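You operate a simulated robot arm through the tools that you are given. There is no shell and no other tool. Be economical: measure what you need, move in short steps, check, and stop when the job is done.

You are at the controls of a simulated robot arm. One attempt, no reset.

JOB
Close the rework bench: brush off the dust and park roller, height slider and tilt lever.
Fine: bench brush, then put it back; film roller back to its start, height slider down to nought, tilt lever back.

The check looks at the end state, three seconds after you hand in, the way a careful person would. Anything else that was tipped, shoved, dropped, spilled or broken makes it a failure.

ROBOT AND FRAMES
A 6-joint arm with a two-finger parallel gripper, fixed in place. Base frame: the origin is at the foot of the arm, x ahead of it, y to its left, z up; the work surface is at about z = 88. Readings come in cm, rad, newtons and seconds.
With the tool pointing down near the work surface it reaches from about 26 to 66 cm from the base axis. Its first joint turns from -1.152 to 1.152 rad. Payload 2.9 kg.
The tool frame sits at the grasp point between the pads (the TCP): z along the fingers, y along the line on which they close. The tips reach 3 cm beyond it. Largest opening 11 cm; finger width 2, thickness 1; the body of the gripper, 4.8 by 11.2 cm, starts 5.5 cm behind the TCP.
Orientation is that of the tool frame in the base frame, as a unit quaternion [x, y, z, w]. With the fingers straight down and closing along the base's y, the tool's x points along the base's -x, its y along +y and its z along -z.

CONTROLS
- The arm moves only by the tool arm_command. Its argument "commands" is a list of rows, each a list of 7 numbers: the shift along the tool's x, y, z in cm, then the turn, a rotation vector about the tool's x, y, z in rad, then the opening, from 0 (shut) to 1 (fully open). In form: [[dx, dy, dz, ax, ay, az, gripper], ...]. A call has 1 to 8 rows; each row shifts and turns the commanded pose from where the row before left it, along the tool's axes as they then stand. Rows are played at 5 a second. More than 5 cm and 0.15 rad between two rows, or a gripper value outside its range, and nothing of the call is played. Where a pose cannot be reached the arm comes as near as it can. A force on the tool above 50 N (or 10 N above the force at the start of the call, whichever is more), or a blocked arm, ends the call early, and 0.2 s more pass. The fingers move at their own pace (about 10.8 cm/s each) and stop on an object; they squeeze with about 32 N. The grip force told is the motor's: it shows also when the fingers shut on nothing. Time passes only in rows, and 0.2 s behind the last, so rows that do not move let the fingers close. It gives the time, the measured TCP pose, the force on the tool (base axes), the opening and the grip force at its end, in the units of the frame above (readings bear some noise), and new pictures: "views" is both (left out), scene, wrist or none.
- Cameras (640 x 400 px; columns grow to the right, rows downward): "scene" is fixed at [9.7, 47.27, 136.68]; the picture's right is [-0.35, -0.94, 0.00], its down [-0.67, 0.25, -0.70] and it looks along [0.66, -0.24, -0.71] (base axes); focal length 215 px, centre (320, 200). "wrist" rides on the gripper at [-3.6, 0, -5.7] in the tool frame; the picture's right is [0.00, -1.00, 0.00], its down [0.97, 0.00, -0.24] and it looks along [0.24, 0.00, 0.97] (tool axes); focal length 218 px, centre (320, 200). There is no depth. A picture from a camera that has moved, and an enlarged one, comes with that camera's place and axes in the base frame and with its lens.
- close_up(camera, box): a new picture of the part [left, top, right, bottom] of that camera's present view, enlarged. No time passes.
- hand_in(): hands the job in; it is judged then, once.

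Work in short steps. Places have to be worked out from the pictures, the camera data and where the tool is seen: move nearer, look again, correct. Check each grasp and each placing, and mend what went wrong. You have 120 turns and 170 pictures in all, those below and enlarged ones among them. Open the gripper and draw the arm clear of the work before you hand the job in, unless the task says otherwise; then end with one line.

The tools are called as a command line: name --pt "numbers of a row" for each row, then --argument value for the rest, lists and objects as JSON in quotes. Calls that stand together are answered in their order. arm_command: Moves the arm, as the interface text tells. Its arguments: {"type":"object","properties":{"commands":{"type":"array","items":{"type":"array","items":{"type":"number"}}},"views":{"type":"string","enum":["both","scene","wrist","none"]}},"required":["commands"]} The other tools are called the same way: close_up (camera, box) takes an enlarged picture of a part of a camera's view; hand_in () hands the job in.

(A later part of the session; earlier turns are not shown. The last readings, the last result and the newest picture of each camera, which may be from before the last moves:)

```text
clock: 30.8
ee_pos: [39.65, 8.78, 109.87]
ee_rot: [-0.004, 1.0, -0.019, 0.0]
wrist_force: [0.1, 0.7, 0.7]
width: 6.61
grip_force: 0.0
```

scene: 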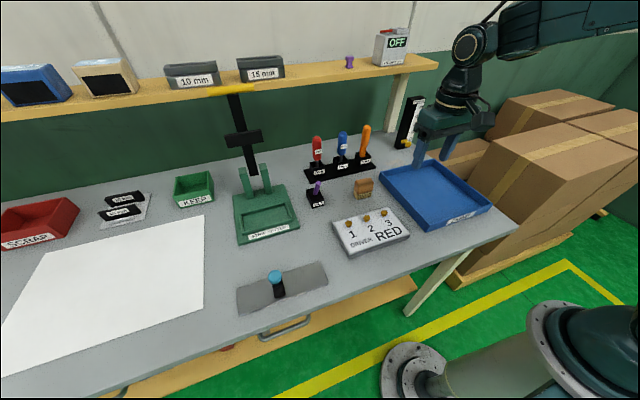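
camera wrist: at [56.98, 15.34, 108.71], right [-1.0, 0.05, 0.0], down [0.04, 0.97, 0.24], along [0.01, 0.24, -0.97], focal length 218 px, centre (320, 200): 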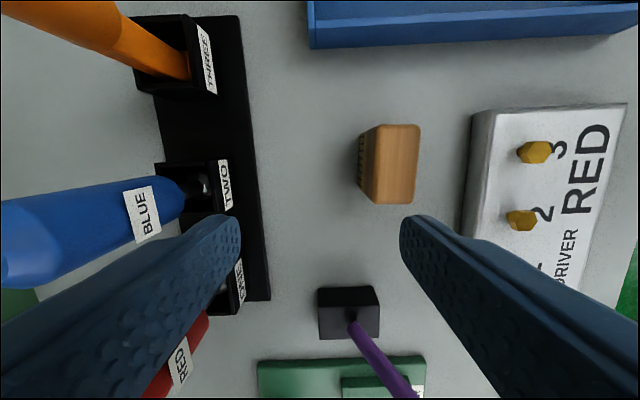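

Normal configuration is restored and the descent works. I'll avoid big outward tilts from now on. Moving above the brush and turning the gripper to yaw 90°.

arm_command --pt "-3.1 2.1 0 -0.038 0 0 0.6" --pt "-3.1 2.1 0 0 0 0.15 0.6" --pt "-3.1 2.1 0 0 0 0.15 0.6" --pt "0 0 0 0 0 0.15 0.6" --pt "0 0 0 0 0 0.15 0.6" --pt "0 0 0 0 0 0.15 0.6" --pt "0 0 0 0 0 0.15 0.6" --pt "0 0 0 0 0 0.15 0.6" --views "none"

arm_command --pt "0 0 0 0 0 0.15 0.6" --pt "0 0 0 0 0 0.15 0.6" --pt "0 0 0 0 0 0.15 0.6" --pt "0 0 0 0 0 0.12 0.6" --pt "0 0 0 0 0 0 0.6" --views "wrist"

```text
clock: 32.6
ee_pos: [49.11, 14.7, 109.82]
ee_rot: [0.499, 0.867, -0.001, 0.0]
wrist_force: [0.4, -0.2, -0.3]
width: 6.61
grip_force: 0.0
```

```text
clock: 33.8
ee_pos: [49.23, 14.76, 109.86]
ee_rot: [0.723, 0.691, -0.001, 0.001]
wrist_force: [0.5, -0.6, -0.2]
width: 6.59
grip_force: 0.1
camera wrist: at [49.04, 11.16, 115.57], right [-1.0, 0.04, 0.0], down [0.04, 0.97, 0.24], along [0.01, 0.24, -0.97], focal length 218 px, centre (320, 200)
```

wrist: 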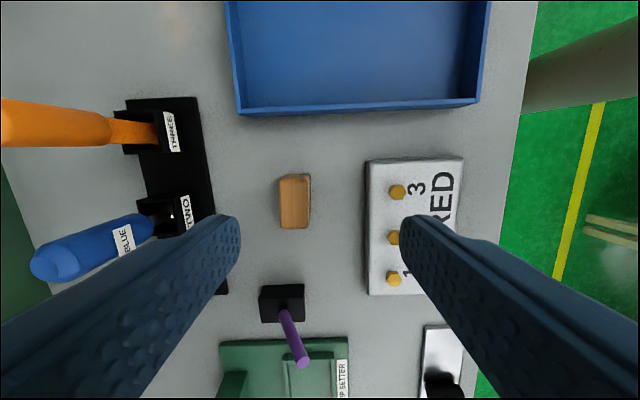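

arm_command --pt "2.1 2.6 0 0 0 0 0.6" --pt "0 0 3 0 0 0 0.6" --pt "0 0 3 0 0 0 0.6" --pt "0 0 3 0 0 0 0.6" --pt "0 0 0 0 0 0 0.6" --views "both"

```text
clock: 35.0
ee_pos: [51.99, 16.71, 100.64]
ee_rot: [0.722, 0.692, -0.001, 0.0]
wrist_force: [0.1, 0.3, -0.3]
width: 6.61
grip_force: 0.1
camera wrist: at [51.7, 13.11, 106.54], right [-1.0, 0.04, 0.0], down [0.04, 0.97, 0.24], along [0.01, 0.24, -0.97], focal length 218 px, centre (320, 200)
```

scene: 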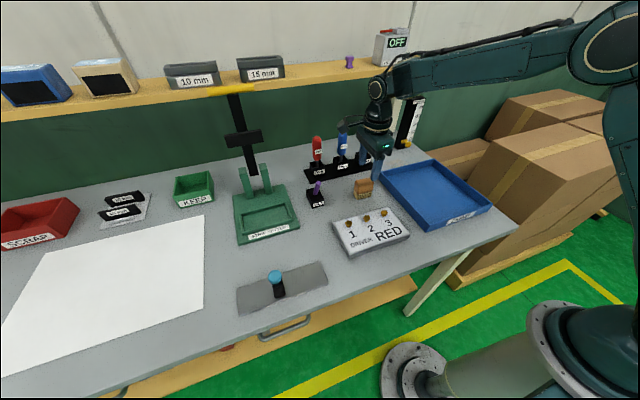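
wrist: 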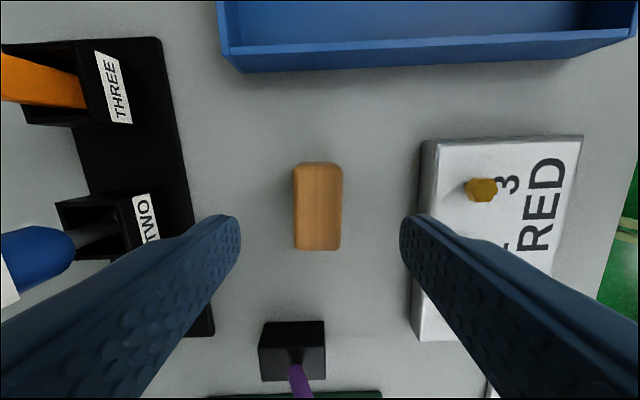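

Centred on the brush. I'm descending to z≈93 and closing.

arm_command --pt "0 0 2.5 0 0 0 0.6" --pt "0 0 2.5 0 0 0 0.6" --pt "0 0 2.5 0 0 0 0.6" --pt "0 0 0 0 0 0 0.6" --pt "0 0 0 0 0 0 0.15" --pt "0 0 0 0 0 0 0.15" --pt "0 0 0 0 0 0 0.15" --views "both"

```text
clock: 36.6
ee_pos: [51.96, 16.67, 93.26]
ee_rot: [0.722, 0.692, -0.002, 0.0]
wrist_force: [-0.8, 0.2, -0.2]
width: 2.95
grip_force: 32.1
camera wrist: at [51.72, 13.08, 99.04], right [-1.0, 0.04, 0.0], down [0.04, 0.97, 0.24], along [0.01, 0.24, -0.97], focal length 218 px, centre (320, 200)
```

scene: 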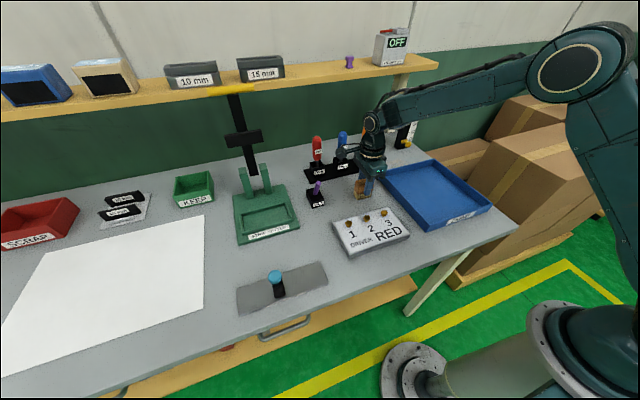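
wrist: 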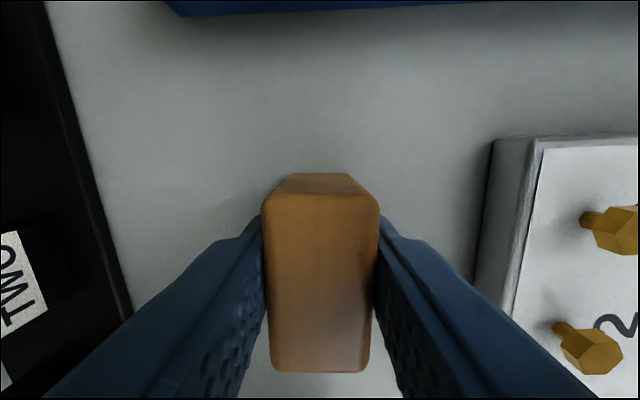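

The brush is gripped (2.95 cm); its home TCP is (51.96,16.67,93.26). I'll lift it and carry it around to above the dust's left end.

arm_command --pt "0 0 -4 0 0 0 0.15" --pt "0 0 -4 0 0 0 0.15" --pt "-3.92 0.17 0 0 0 0 0.15" --pt "-3.92 0.17 0 0 0 0 0.15" --pt "-3.92 0.17 0 0 0 0 0.15" --pt "-3.92 0.17 0 0 0 0 0.15" --pt "0 0 0 0 0 0 0.15" --views "wrist"

```text
clock: 38.2
ee_pos: [51.76, 0.92, 101.35]
ee_rot: [0.721, 0.693, -0.002, 0.0]
wrist_force: [0.1, -0.5, -0.9]
width: 2.95
grip_force: 31.9
camera wrist: at [51.59, -2.66, 107.15], right [-1.0, 0.04, 0.0], down [0.04, 0.97, 0.24], along [0.01, 0.24, -0.97], focal length 218 px, centre (320, 200)
```

wrist: 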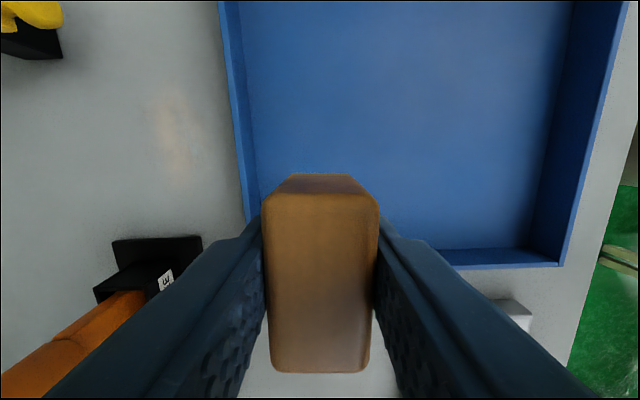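

Dust spans x≈62.5–66, y≈−8…0.5. I'm moving to x≈63.3, y≈1 and lowering the brush onto the bench.

arm_command --pt "0.17 3.83 0 0 0 0 0.15" --pt "0.17 3.83 0 0 0 0 0.15" --pt "0.17 3.83 0 0 0 0 0.15" --pt "0 0 3 0 0 0 0.15" --pt "0 0 3 0 0 0 0.15" --pt "0 0 1.5 0 0 0 0.15" --pt "0 0 0 0 0 0 0.15" --views "both"

```text
clock: 39.8
ee_pos: [63.47, 0.9, 93.86]
ee_rot: [0.722, 0.692, 0.0, 0.0]
wrist_force: [0.0, -1.0, -1.3]
width: 2.94
grip_force: 32.3
camera wrist: at [63.29, -2.61, 99.57], right [-1.0, 0.04, 0.0], down [0.04, 0.97, 0.24], along [0.01, 0.24, -0.97], focal length 218 px, centre (320, 200)
```

scene: 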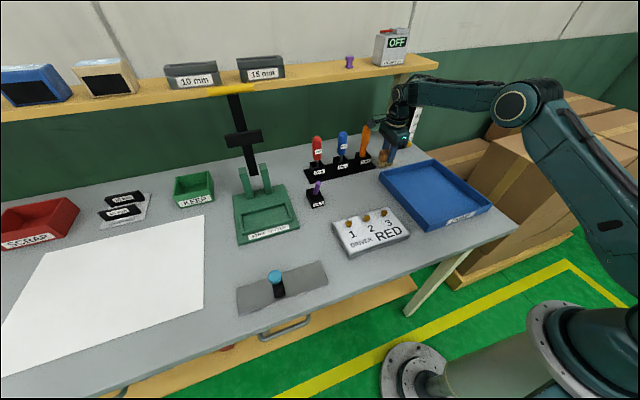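
wrist: 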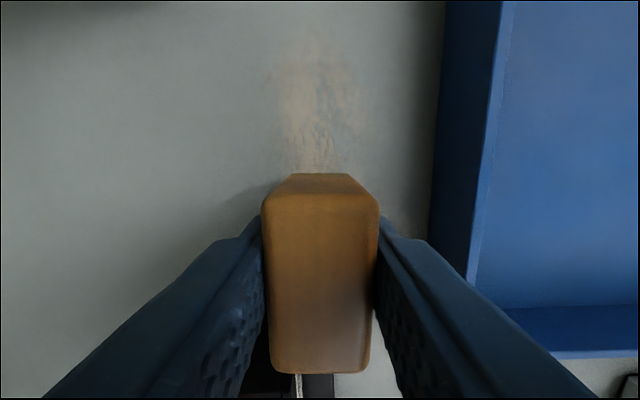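

The dust is visible ahead of the brush (x 61.2–65.9). Lowering to contact and making a first stroke toward −y at x≈62.6.

arm_command --pt "0 -0.8 0.5 0 0 0 0.15" --pt "0 0 0.3 0 0 0 0.15" --pt "-1.5 0.07 0 0 0 0 0.15" --pt "-1.5 0.07 0 0 0 0 0.15" --pt "-1.5 0.07 0 0 0 0 0.15" --pt "-1.5 0.07 0 0 0 0 0.15" --pt "-1.5 0.07 0 0 0 0 0.15" --pt "-1.0 0.04 0 0 0 0 0.15" --views "wrist"

```text
clock: 41.6
ee_pos: [62.59, -7.58, 93.23]
ee_rot: [0.721, 0.693, 0.001, 0.002]
wrist_force: [0.5, 7.7, 24.2]
width: 2.94
grip_force: 32.2
camera wrist: at [62.5, -11.03, 99.0], right [-1.0, 0.04, 0.0], down [0.04, 0.97, 0.24], along [0.01, 0.24, -0.97], focal length 218 px, centre (320, 200)
```

wrist: 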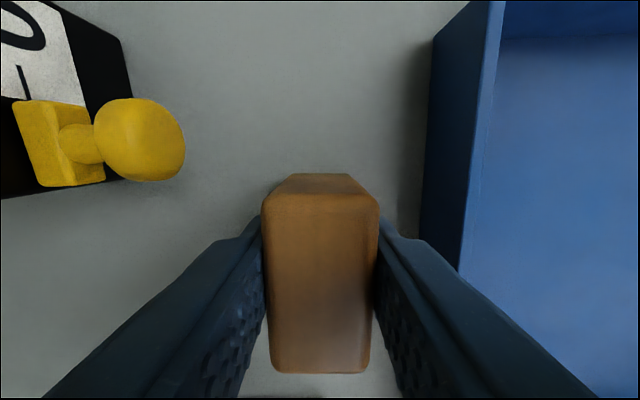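

Good contact at 24 N. I'm shifting to x≈64.6 and stroking back toward +y, slightly lighter.

arm_command --pt "1.1 1.0 -0.1 0 0 0 0.15" --pt "0 1.0 0 0 0 0 0.15" --pt "1.5 -0.07 0 0 0 0 0.15" --pt "1.5 -0.07 0 0 0 0 0.15" --pt "1.5 -0.07 0 0 0 0 0.15" --pt "1.5 -0.07 0 0 0 0 0.15" --pt "1.5 -0.07 0 0 0 0 0.15" --pt "0 0 0 0 0 0 0.15" --views "wrist"

```text
clock: 43.4
ee_pos: [64.74, 1.09, 93.22]
ee_rot: [0.722, 0.692, 0.0, 0.002]
wrist_force: [0.6, -6.2, 22.6]
width: 2.96
grip_force: 31.8
camera wrist: at [64.49, -2.5, 98.99], right [-1.0, 0.04, 0.0], down [0.04, 0.97, 0.24], along [0.01, 0.24, -0.97], focal length 218 px, centre (320, 200)
```

wrist: 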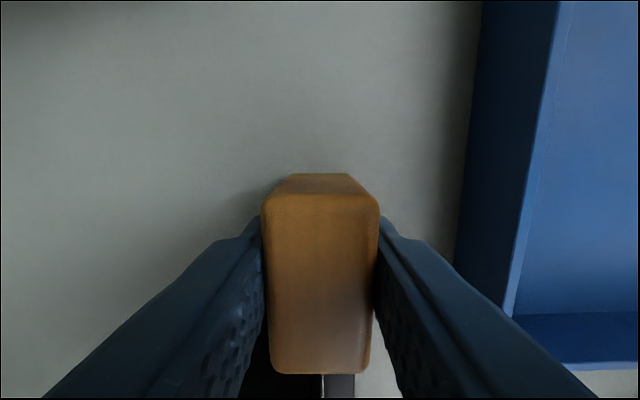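

It looks clean. One more middle stroke for safety, then I'll lift and inspect.

arm_command --pt "0 -1.1 0 0 0 0 0.15" --pt "-1.5 0.07 0 0 0 0 0.15" --pt "-1.5 0.07 0 0 0 0 0.15" --pt "-1.5 0.07 0 0 0 0 0.15" --pt "-1.5 0.07 0 0 0 0 0.15" --pt "-1.0 0.04 0 0 0 0 0.15" --pt "0 0 -4 0 0 0 0.15" --pt "0 0 -4 0 0 0 0.15" --views "none"

arm_command --pt "0.5 -4 0 0 0 0 0.15" --pt "0.5 -4 0 0 0 0 0.15" --pt "1 -3.5 0 0 0 0 0.15" --pt "0 0 0 0 0 0 0.15" --views "both"

close_up --camera "scene" --box '[360, 120, 460, 182]'

```text
clock: 45.2
ee_pos: [63.52, -5.65, 101.08]
ee_rot: [0.722, 0.692, -0.002, 0.0]
wrist_force: [1.1, 0.3, -1.5]
width: 2.94
grip_force: 31.6
```

```text
clock: 46.2
ee_pos: [52.02, -3.42, 100.98]
ee_rot: [0.722, 0.692, -0.001, 0.001]
wrist_force: [-0.1, -0.3, -0.6]
width: 2.95
grip_force: 32.3
camera wrist: at [51.88, -6.95, 106.81], right [-1.0, 0.04, 0.0], down [0.04, 0.97, 0.24], along [0.01, 0.24, -0.97], focal length 218 px, centre (320, 200)
```

scene: 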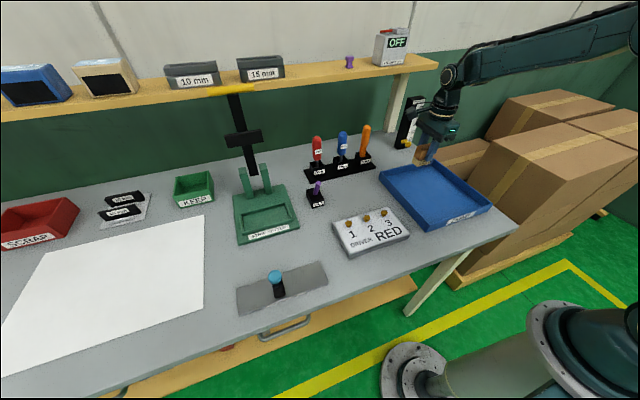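
wrist: 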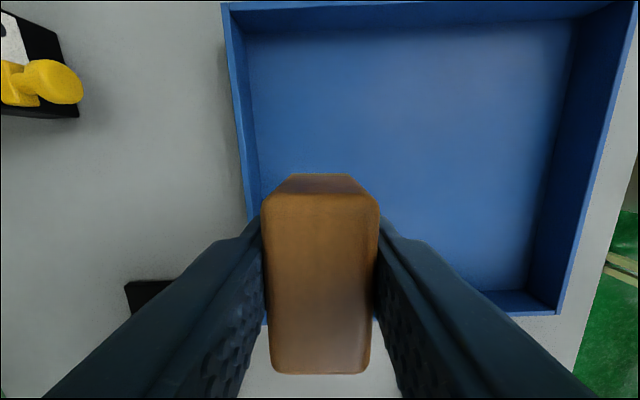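

```text
6.40 times, centred on (410, 151) of scene
camera zoom: at [9.7, 47.27, 136.68], right [-0.35, -0.94, 0.0], down [-0.67, 0.25, -0.7], along [0.66, -0.24, -0.71], focal length 1374 px, centre (-256, 514)
```

zoom: 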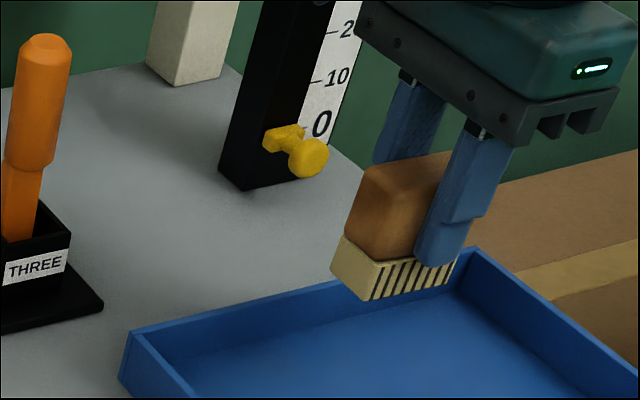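

Dust gone, brush intact. Carrying it back to its home spot (51.96,16.67).

arm_command --pt "4.02 -0.18 0 0 0 0 0.15" --pt "4.02 -0.18 0 0 0 0 0.15" --pt "4.02 -0.18 0 0 0 0 0.15" --pt "4.02 -0.18 0 0 0 0 0.15" --pt "4.02 -0.18 0 0 0 0 0.15" --pt "0 0 3 0 0 0 0.15" --pt "0 0 3 0 0 0 0.15" --pt "0 0 0 0 0 0 0.15" --views "wrist"

```text
clock: 48.0
ee_pos: [52.04, 16.86, 95.11]
ee_rot: [0.722, 0.692, 0.0, 0.0]
wrist_force: [-0.7, -0.1, -1.2]
width: 2.98
grip_force: 32.2
camera wrist: at [51.86, 13.19, 100.87], right [-1.0, 0.04, 0.0], down [0.04, 0.97, 0.24], along [0.01, 0.24, -0.97], focal length 218 px, centre (320, 200)
```

wrist: 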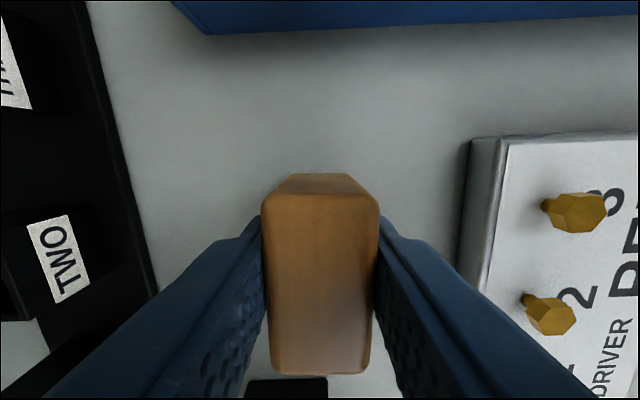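

arm_command --pt "-0.15 -0.05 1.2 0 0 0 0.15" --pt "0 0 0.4 0 0 0 0.15" --pt "0 0 0.2 0 0 0 0.15" --views "none"

```text
clock: 48.8
ee_pos: [51.98, 16.66, 93.31]
ee_rot: [0.722, 0.692, -0.002, 0.0]
wrist_force: [0.0, 0.3, -0.5]
width: 2.94
grip_force: 31.9
```

arm_command --pt "0 0 0.1 0 0 0 0.15" --pt "0 0 0 0 0 0 0.15" --views "none"

```text
clock: 49.4
ee_pos: [51.96, 16.56, 93.26]
ee_rot: [0.722, 0.692, -0.002, 0.0]
wrist_force: [0.9, 0.4, -0.5]
width: 2.93
grip_force: 32.1
```

arm_command --pt "0 0 0.06 0 0 0 0.15" --pt "0 0 0 0 0 0 0.3" --pt "0 0 0 0 0 0 0.4" --pt "0 0 0 0 0 0 0.5" --pt "0 0 -3 0 0 0 0.5" --pt "0 0 -4 0 0 0 0.5" --pt "0 0 -4 0 0 0 0.5" --pt "0 0 -4 0 0 0 0.5" --views "both"

close_up --camera "scene" --box '[290, 150, 410, 225]'

```text
clock: 51.2
ee_pos: [51.95, 16.4, 108.29]
ee_rot: [0.721, 0.693, -0.002, 0.001]
wrist_force: [-0.1, 0.1, -0.5]
width: 5.5
grip_force: 0.0
camera wrist: at [51.9, 12.9, 114.01], right [-1.0, 0.04, 0.0], down [0.04, 0.97, 0.24], along [0.01, 0.24, -0.97], focal length 218 px, centre (320, 200)
```

scene: 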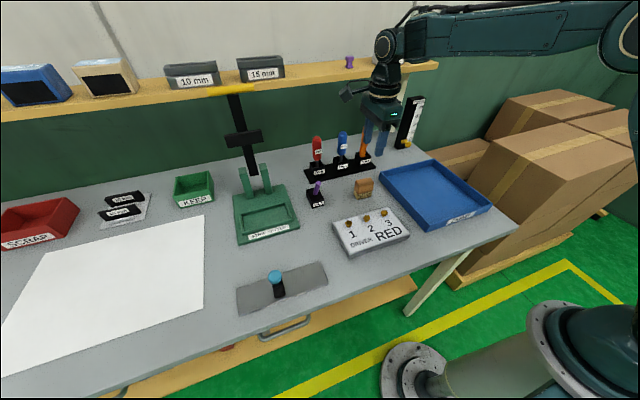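
wrist: 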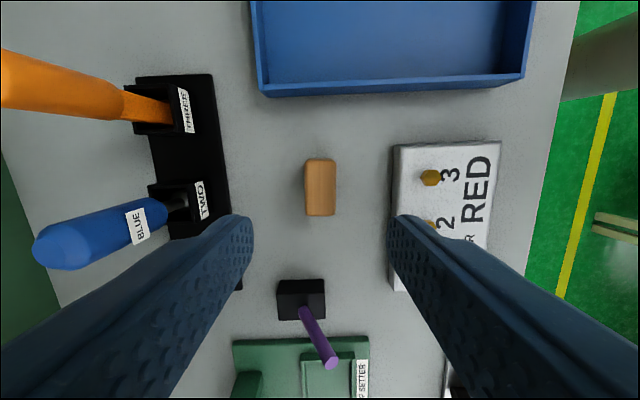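

```text
5.33 times, centred on (350, 188) of scene
camera zoom: at [9.7, 47.26, 136.68], right [-0.35, -0.94, 0.0], down [-0.67, 0.25, -0.7], along [0.66, -0.24, -0.71], focal length 1145 px, centre (160, 267)
```

zoom: 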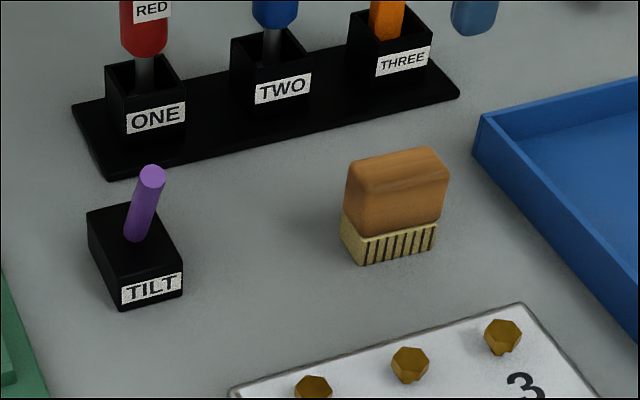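

The brush stands back in place. Next I'm moving toward the tilt lever for a look from above.

arm_command --pt "4 0.3 0 0 0 0 0.5" --pt "4 0.3 0 0 0 0 0.5" --pt "3 0.3 0 0 0 0 0.5" --pt "0 0 0 0 0 0 0.5" --views "wrist"

close_up --camera "wrist" --box '[230, 120, 390, 220]'

close_up --camera "scene" --box '[290, 165, 350, 215]'

```text
clock: 52.2
ee_pos: [53.57, 27.58, 108.24]
ee_rot: [0.722, 0.692, -0.001, 0.0]
wrist_force: [-0.5, 0.2, -1.0]
width: 5.52
grip_force: 0.1
camera wrist: at [53.3, 23.91, 113.96], right [-1.0, 0.04, 0.0], down [0.04, 0.97, 0.24], along [0.01, 0.24, -0.97], focal length 218 px, centre (320, 200)
```

wrist: 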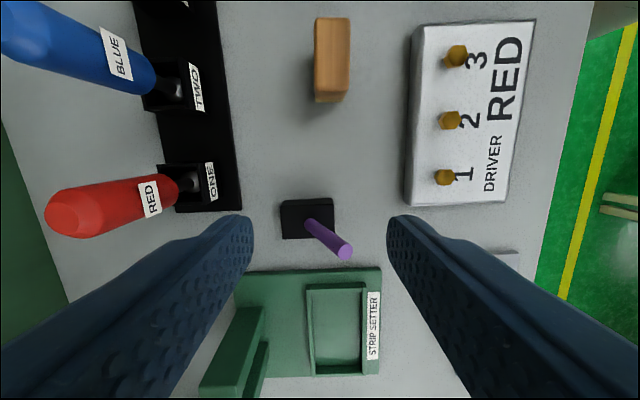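

```text
4.00 times, centred on (310, 170) of wrist
camera zoom: at [53.3, 23.91, 113.96], right [-1.0, 0.04, 0.0], down [0.04, 0.97, 0.24], along [0.01, 0.24, -0.97], focal length 873 px, centre (360, 320)
```

zoom: 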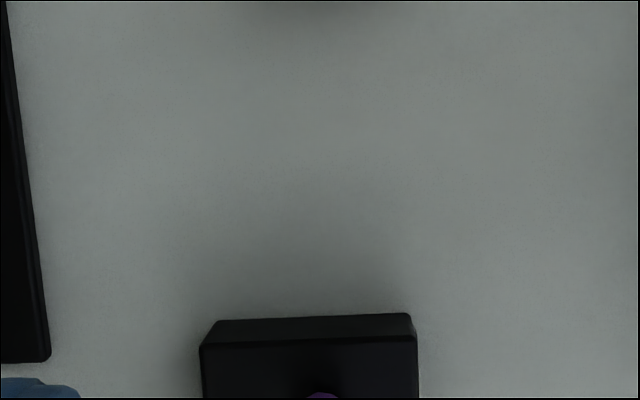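

```text
8.00 times, centred on (320, 190) of scene
camera zoom: at [9.7, 47.27, 136.68], right [-0.35, -0.94, 0.0], down [-0.67, 0.25, -0.7], along [0.66, -0.24, -0.71], focal length 1718 px, centre (320, 280)
```

zoom: 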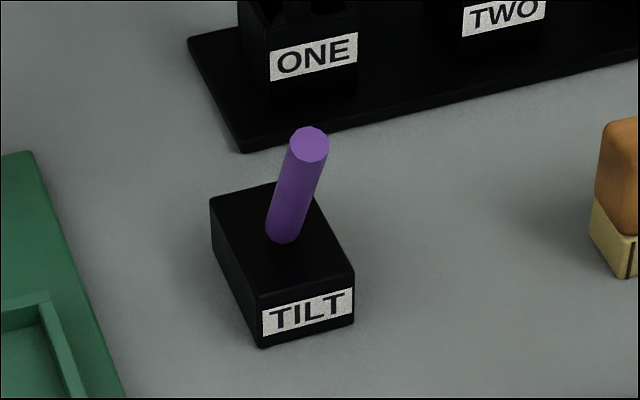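

The lever leans toward −x (front): base (54.9,32,91.2), tip (51.7,32.3,98). I'll close the fingers, come down on its front side and push it back (+x) gradually, watching for a stop.

arm_command --pt "2.3 -2.0 0 0 0 0 0" --pt "2.3 -2.1 0 0 0 0 0" --pt "0 0 0 0 0 0 0" --pt "0 0 3.5 0 0 0 0" --pt "0 0 3.5 0 0 0 0" --pt "0 0 3.5 0 0 0 0" --pt "0 0 0 0 0 0 0" --views "both"

close_up --camera "scene" --box '[280, 150, 360, 215]'

```text
clock: 53.8
ee_pos: [49.63, 32.29, 97.56]
ee_rot: [0.722, 0.692, 0.0, 0.0]
wrist_force: [0.2, -0.1, -1.6]
width: 0.0
grip_force: 31.9
camera wrist: at [49.31, 28.71, 103.33], right [-1.0, 0.04, 0.0], down [0.04, 0.97, 0.24], along [0.01, 0.24, -0.97], focal length 218 px, centre (320, 200)
```

scene: 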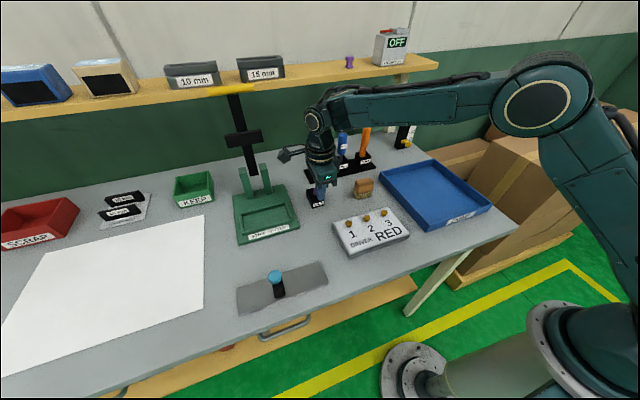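
wrist: 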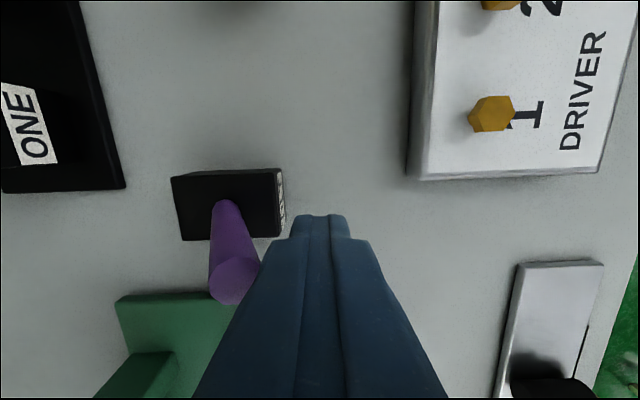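

```text
6.15 times, centred on (320, 182) of scene
camera zoom: at [9.7, 47.27, 136.68], right [-0.35, -0.94, 0.0], down [-0.67, 0.25, -0.7], along [0.66, -0.24, -0.71], focal length 1322 px, centre (320, 308)
```

zoom: 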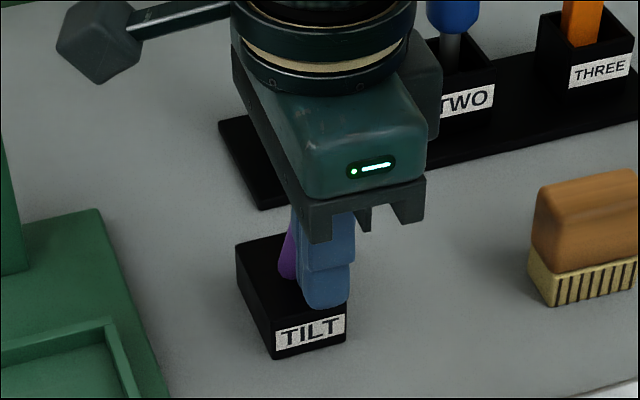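

Finger is in front of the lever at the right height. Pushing +x slowly.

arm_command --pt "0.04 0.8 0 0 0 0 0" --pt "0.04 0.8 0 0 0 0 0" --pt "0.04 0.8 0 0 0 0 0" --pt "0.04 0.6 0 0 0 0 0" --views "wrist"

```text
clock: 54.8
ee_pos: [52.6, 32.27, 97.59]
ee_rot: [0.721, 0.693, -0.002, -0.001]
wrist_force: [0.3, -0.7, -0.1]
width: 0.0
grip_force: 31.9
camera wrist: at [52.36, 28.75, 103.39], right [-1.0, 0.04, 0.0], down [0.04, 0.97, 0.24], along [0.01, 0.24, -0.97], focal length 218 px, centre (320, 200)
```

wrist: 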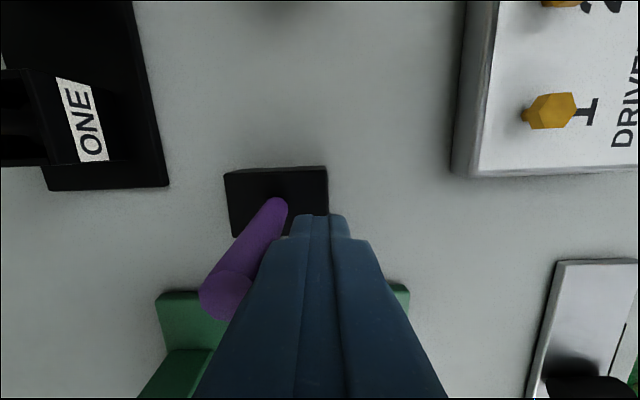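

It's near vertical with no resistance. Continuing.

arm_command --pt "0.03 0.6 0 0 0 0 0" --pt "0.03 0.6 0 0 0 0 0" --pt "0 0 0 0 0 0 0" --views "wrist"

```text
clock: 55.6
ee_pos: [53.75, 32.34, 97.71]
ee_rot: [0.722, 0.692, -0.002, 0.0]
wrist_force: [0.1, 0.0, 0.0]
width: 0.0
grip_force: 31.7
camera wrist: at [53.56, 28.7, 103.41], right [-1.0, 0.04, 0.0], down [0.04, 0.97, 0.24], along [0.01, 0.24, -0.97], focal length 218 px, centre (320, 200)
```

wrist: 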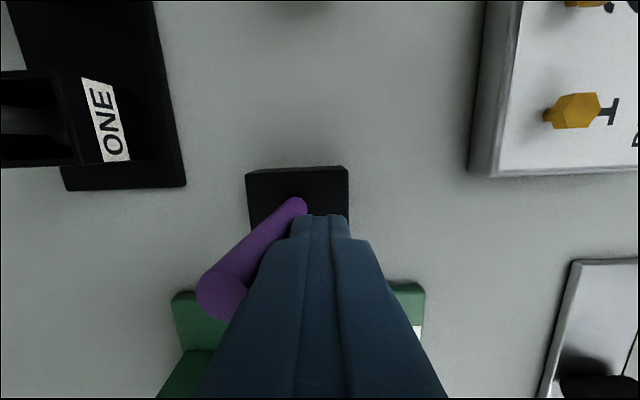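

arm_command --pt "0.03 0.5 0 0 0 0 0" --pt "0.03 0.5 0 0 0 0 0" --pt "0 0 0 0 0 0 0" --views "wrist"

```text
clock: 56.4
ee_pos: [54.7, 32.29, 97.59]
ee_rot: [0.722, 0.692, 0.0, 0.0]
wrist_force: [0.7, -0.3, -0.7]
width: 0.0
grip_force: 32.1
camera wrist: at [54.58, 28.73, 103.43], right [-1.0, 0.04, 0.0], down [0.04, 0.97, 0.24], along [0.01, 0.24, -0.97], focal length 218 px, centre (320, 200)
```

wrist: 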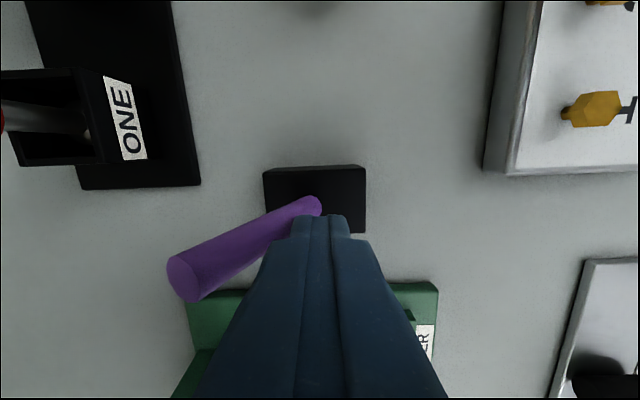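

The lever snapped over on its own to the back position (tip ≈ x 58.5), so it's a two-position lever. Backing off and verifying.

arm_command --pt "0 -1.5 0 0 0 0 0" --pt "0 0 -4 0 0 0 0" --pt "0 0 -4 0 0 0 0" --pt "0 -4 -2 0 0 0 0" --pt "0 -4 0 0 0 0 0" --pt "0 -4 0 0 0 0 0" --pt "0 0 0 0 0 0 0" --views "both"

close_up --camera "scene" --box '[280, 160, 360, 215]'

close_up --camera "scene" --box '[220, 250, 340, 325]'

```text
clock: 58.0
ee_pos: [41.13, 32.94, 107.61]
ee_rot: [0.722, 0.692, -0.001, 0.0]
wrist_force: [0.0, 0.0, 0.0]
width: 0.0
grip_force: 32.6
camera wrist: at [40.95, 29.36, 113.45], right [-1.0, 0.04, 0.0], down [0.04, 0.97, 0.24], along [0.01, 0.24, -0.97], focal length 218 px, centre (320, 200)
```

scene: 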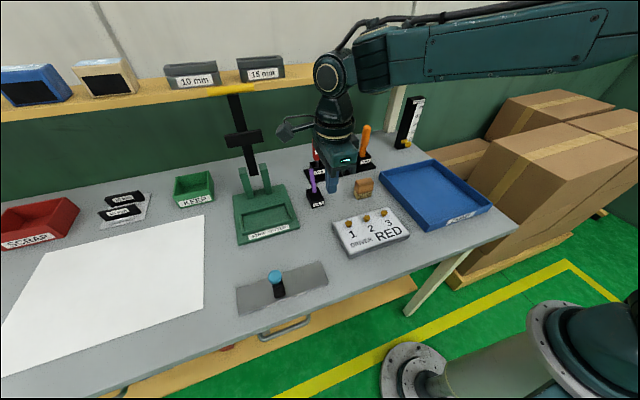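
wrist: 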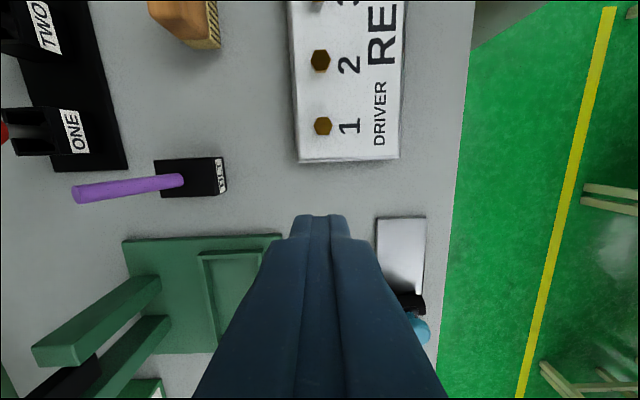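

```text
7.27 times, centred on (320, 188) of scene
camera zoom: at [9.7, 47.26, 136.68], right [-0.35, -0.94, 0.0], down [-0.67, 0.25, -0.7], along [0.66, -0.24, -0.71], focal length 1562 px, centre (320, 291)
```

zoom: 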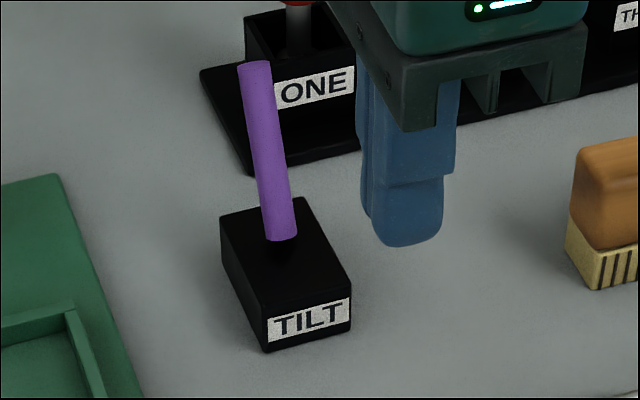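

```text
5.33 times, centred on (280, 288) of scene
camera zoom: at [9.7, 47.26, 136.68], right [-0.35, -0.94, 0.0], down [-0.67, 0.25, -0.7], along [0.66, -0.24, -0.71], focal length 1145 px, centre (533, -267)
```

zoom: 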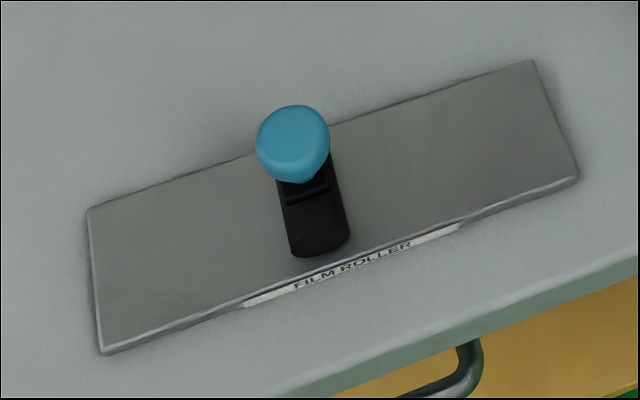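

The lever is back. Now the film roller: I'm moving closer to look for a start mark on its plate.

arm_command --pt "2.7 -2.8 0 0 0 0 0" --pt "2.7 -2.8 0 0 0 0 0" --pt "2.5 -2.4 0 0 0 0 0" --pt "0 0 0 0 0 0 0" --views "wrist"

```text
clock: 59.0
ee_pos: [33.43, 41.29, 107.6]
ee_rot: [0.721, 0.693, 0.0, 0.0]
wrist_force: [1.2, -0.1, -0.8]
width: 0.01
grip_force: 32.1
camera wrist: at [33.29, 37.61, 113.41], right [-1.0, 0.04, 0.0], down [0.04, 0.97, 0.24], along [0.01, 0.24, -0.97], focal length 218 px, centre (320, 200)
```

wrist: 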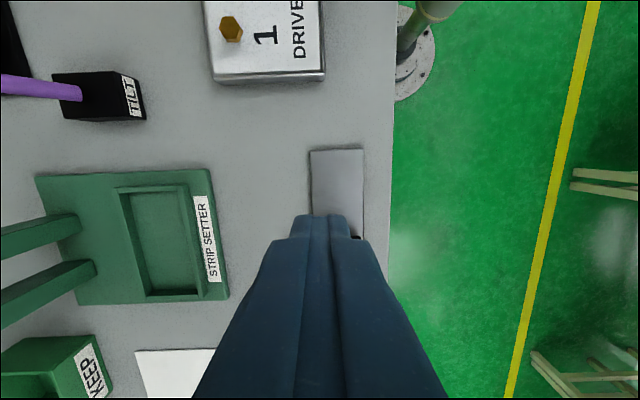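

arm_command --pt "0 0 0 0 0 0 1" --pt "3 1 -2 0 0 0 1" --pt "3 1 -2 0 0 0 1" --pt "0 0 0 0 0 0 1" --views "wrist"

close_up --camera "wrist" --box '[260, 60, 420, 260]'

```text
clock: 60.0
ee_pos: [35.72, 47.12, 111.52]
ee_rot: [0.722, 0.692, -0.002, 0.0]
wrist_force: [-0.4, 0.4, -0.5]
width: 10.99
grip_force: 0.0
camera wrist: at [35.58, 43.49, 117.37], right [-1.0, 0.04, 0.0], down [0.04, 0.97, 0.24], along [0.01, 0.24, -0.97], focal length 218 px, centre (320, 200)
```

wrist: 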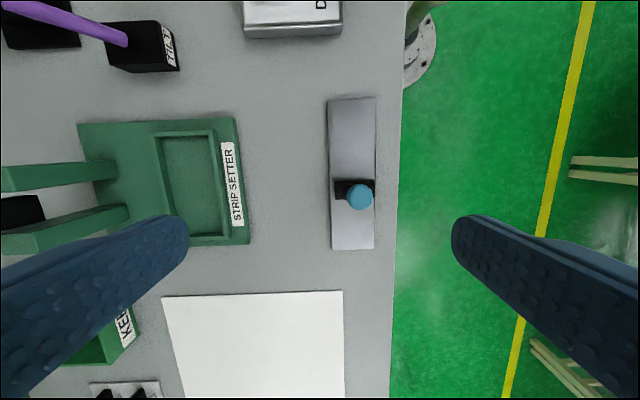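

```text
2.00 times, centred on (340, 160) of wrist
camera zoom: at [35.58, 43.49, 117.37], right [-1.0, 0.04, 0.0], down [0.04, 0.97, 0.24], along [0.01, 0.24, -0.97], focal length 436 px, centre (280, 280)
```

zoom: 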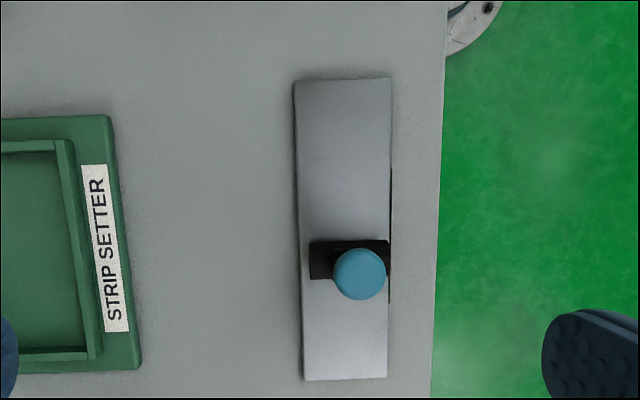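

close_up --camera "scene" --box '[255, 285, 315, 320]'

close_up --camera "wrist" --box '[320, 90, 390, 180]'

close_up --camera "wrist" --box '[320, 170, 390, 260]'

```text
10.67 times, centred on (285, 302) of scene
camera zoom: at [9.7, 47.27, 136.68], right [-0.35, -0.94, 0.0], down [-0.67, 0.25, -0.7], along [0.66, -0.24, -0.71], focal length 2291 px, centre (693, -893)
```

zoom: 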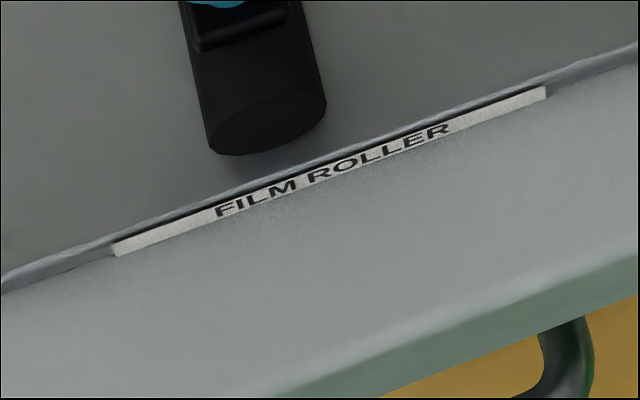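

```text
4.44 times, centred on (355, 135) of wrist
camera zoom: at [35.58, 43.49, 117.37], right [-1.0, 0.04, 0.0], down [0.04, 0.97, 0.24], along [0.01, 0.24, -0.97], focal length 970 px, centre (164, 489)
```

zoom: 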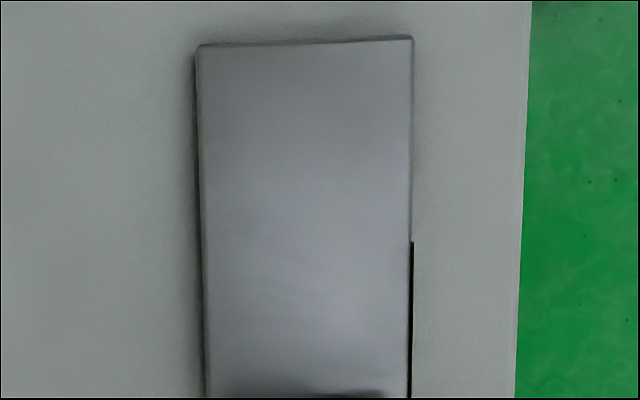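

```text
4.44 times, centred on (355, 215) of wrist
camera zoom: at [35.58, 43.49, 117.37], right [-1.0, 0.04, 0.0], down [0.04, 0.97, 0.24], along [0.01, 0.24, -0.97], focal length 970 px, centre (164, 133)
```

zoom: 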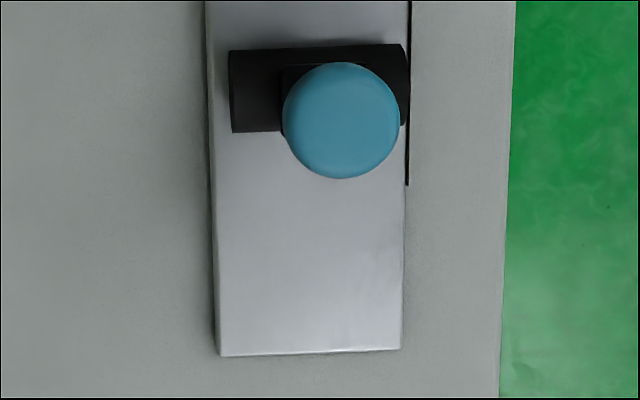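

There's no start mark on the plate. The knob is at about (31.5,49.1,94.4) and the roller runs along y (plate y≈38–58). I'll use a loose cage of open fingers around the knob, closing axis along y, to move it without clamping. First I turn the hand and position above.

arm_command --pt "0.9 -2.15 0 0 0 -0.15 0.6" --pt "0.9 -2.15 0 0 0 -0.15 0.6" --pt "0 0 0 0 0 -0.15 0.6" --pt "0 0 0 0 0 -0.15 0.6" --pt "0 0 0 0 0 -0.15 0.6" --pt "0 0 0 0 0 -0.15 0.6" --pt "0 0 0 0 0 -0.15 0.6" --pt "0 0 0 0 0 -0.15 0.6" --views "none"

arm_command --pt "0 0 0 0 0 -0.15 0.6" --pt "0 0 0 0 0 -0.15 0.6" --pt "0 0 0 0 0 -0.12 0.6" --pt "0 0 0 0 0 0 0.6" --views "both"

```text
clock: 61.8
ee_pos: [31.45, 48.66, 111.7]
ee_rot: [0.205, 0.979, -0.001, 0.0]
wrist_force: [0.1, 1.0, 0.7]
width: 6.61
grip_force: 0.1
```

```text
clock: 62.8
ee_pos: [31.39, 48.74, 111.69]
ee_rot: [-0.004, 1.0, -0.001, -0.001]
wrist_force: [-0.5, -0.4, 0.1]
width: 6.61
grip_force: 0.1
camera wrist: at [35.04, 48.74, 117.4], right [0.01, -1.0, 0.0], down [-0.97, -0.01, 0.24], along [-0.24, 0.0, -0.97], focal length 218 px, centre (320, 200)
```

scene: 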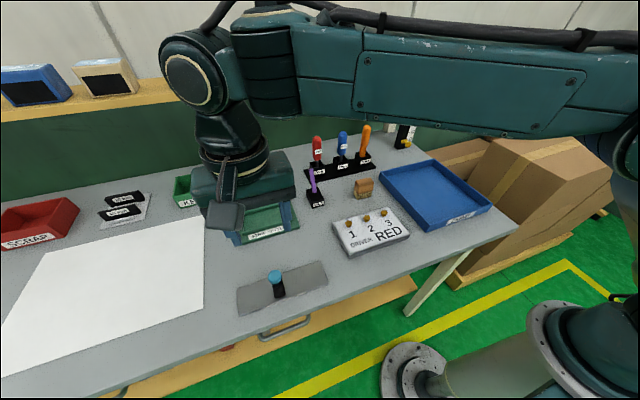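
wrist: 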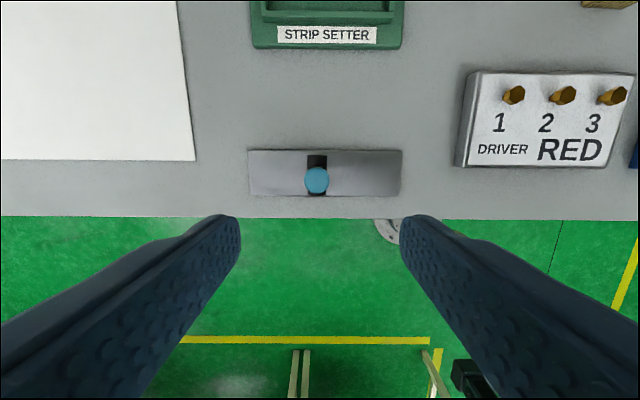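

close_up --camera "wrist" --box '[240, 140, 410, 210]'

```text
3.76 times, centred on (325, 175) of wrist
camera zoom: at [35.04, 48.74, 117.4], right [0.01, -1.0, 0.0], down [-0.97, -0.01, 0.24], along [-0.24, 0.0, -0.97], focal length 822 px, centre (301, 294)
```

zoom: 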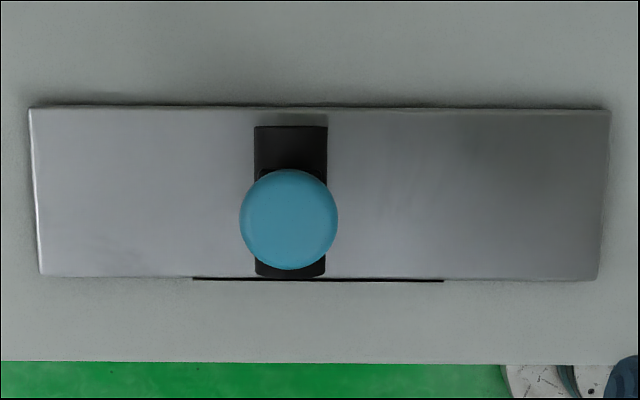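

Lowering the cage around the knob.

arm_command --pt "0 0.2 4 0 0 0 0.6" --pt "0 0 4 0 0 0 0.6" --pt "0 0 4 0 0 0 0.6" --pt "0 0 2.5 0 0 0 0.6" --pt "0 0 2 0 0 0 0.6" --pt "0 0 0 0 0 0 0.6" --views "wrist"

close_up --camera "scene" --box '[200, 220, 360, 320]'

```text
clock: 64.2
ee_pos: [31.43, 48.89, 95.04]
ee_rot: [-0.004, 1.0, -0.001, 0.0]
wrist_force: [-0.2, 0.3, 0.1]
width: 6.58
grip_force: 0.0
camera wrist: at [35.02, 48.95, 100.9], right [0.01, -1.0, 0.0], down [-0.97, -0.01, 0.24], along [-0.24, 0.0, -0.97], focal length 218 px, centre (320, 200)
```

wrist: 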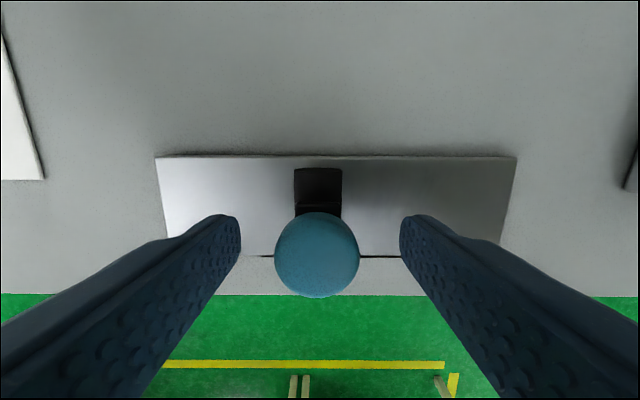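

```text
4.00 times, centred on (280, 270) of scene
camera zoom: at [9.7, 47.27, 136.68], right [-0.35, -0.94, 0.0], down [-0.67, 0.25, -0.7], along [0.66, -0.24, -0.71], focal length 859 px, centre (480, -80)
```

zoom: 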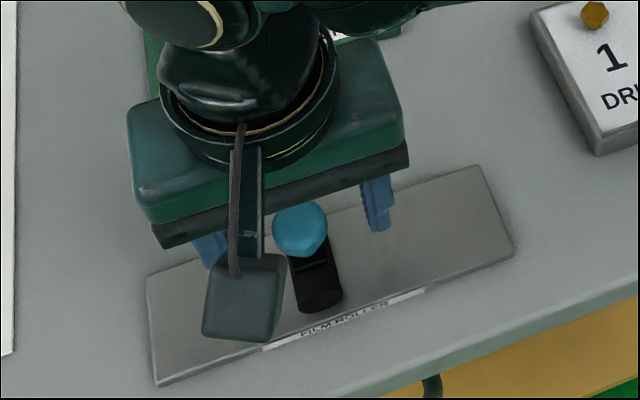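

The knob is centred in the cage. I'll move gently toward +y (operator's left) to feel for the travel stop.

arm_command --pt "0 1 0 0 0 0 0.6" --pt "0 1 0 0 0 0 0.6" --pt "0 1 0 0 0 0 0.6" --pt "0 1 0 0 0 0 0.6" --pt "0 0 0 0 0 0 0.6" --views "wrist"

```text
clock: 65.4
ee_pos: [31.5, 52.93, 95.24]
ee_rot: [-0.004, 1.0, -0.001, -0.001]
wrist_force: [0.0, -0.6, -0.1]
width: 6.64
grip_force: 0.5
camera wrist: at [35.02, 52.95, 100.92], right [0.01, -1.0, 0.0], down [-0.97, -0.01, 0.24], along [-0.24, 0.0, -0.97], focal length 218 px, centre (320, 200)
```

wrist: 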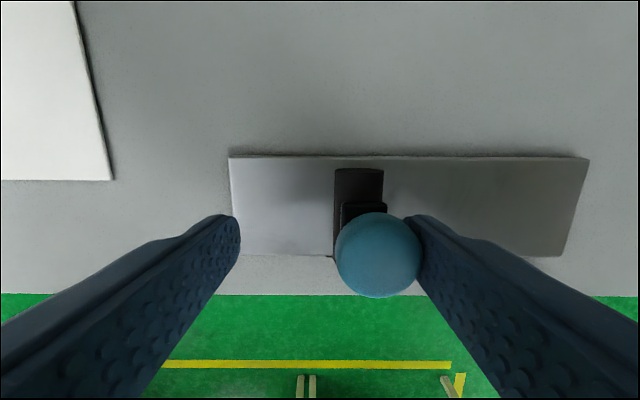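

Moves freely. Continuing in small steps.

arm_command --pt "0 0.8 0 0 0 0 0.6" --pt "0 0.8 0 0 0 0 0.6" --pt "0 0.8 0 0 0 0 0.6" --pt "0 0.8 0 0 0 0 0.6" --pt "0 0 0 0 0 0 0.6" --views "wrist"

```text
clock: 66.6
ee_pos: [31.35, 56.14, 95.1]
ee_rot: [-0.003, 1.0, -0.001, -0.001]
wrist_force: [0.1, -1.1, -0.8]
width: 6.62
grip_force: 0.1
camera wrist: at [34.99, 56.15, 100.86], right [0.01, -1.0, 0.0], down [-0.97, -0.01, 0.24], along [-0.24, 0.0, -0.97], focal length 218 px, centre (320, 200)
```

wrist: 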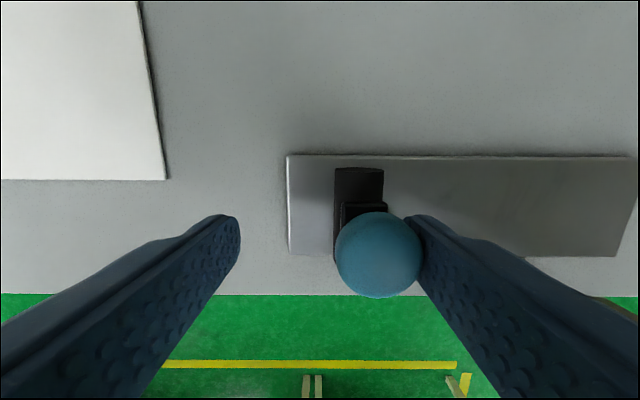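

arm_command --pt "0 0.5 0 0 0 0 0.6" --pt "0 0.5 0 0 0 0 0.6" --pt "0 0.5 0 0 0 0 0.6" --pt "0 0 0 0 0 0 0.6" --views "wrist"

```text
clock: 67.6
ee_pos: [31.38, 57.5, 95.13]
ee_rot: [-0.003, 1.0, -0.003, -0.001]
wrist_force: [-1.1, -17.4, 3.1]
width: 7.51
grip_force: 9.1
camera wrist: at [35.04, 57.53, 100.88], right [0.01, -1.0, 0.0], down [-0.97, 0.0, 0.24], along [-0.24, -0.01, -0.97], focal length 218 px, centre (320, 200)
```

wrist: 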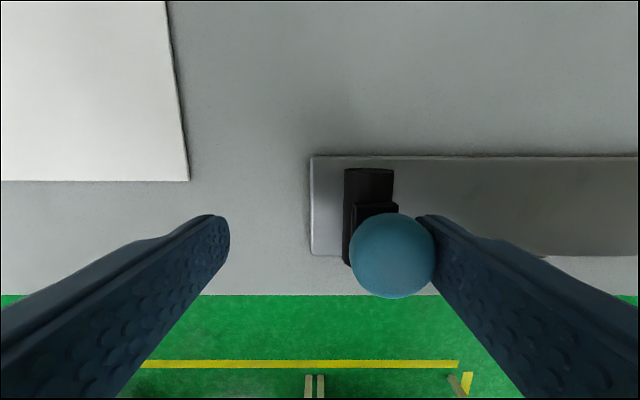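

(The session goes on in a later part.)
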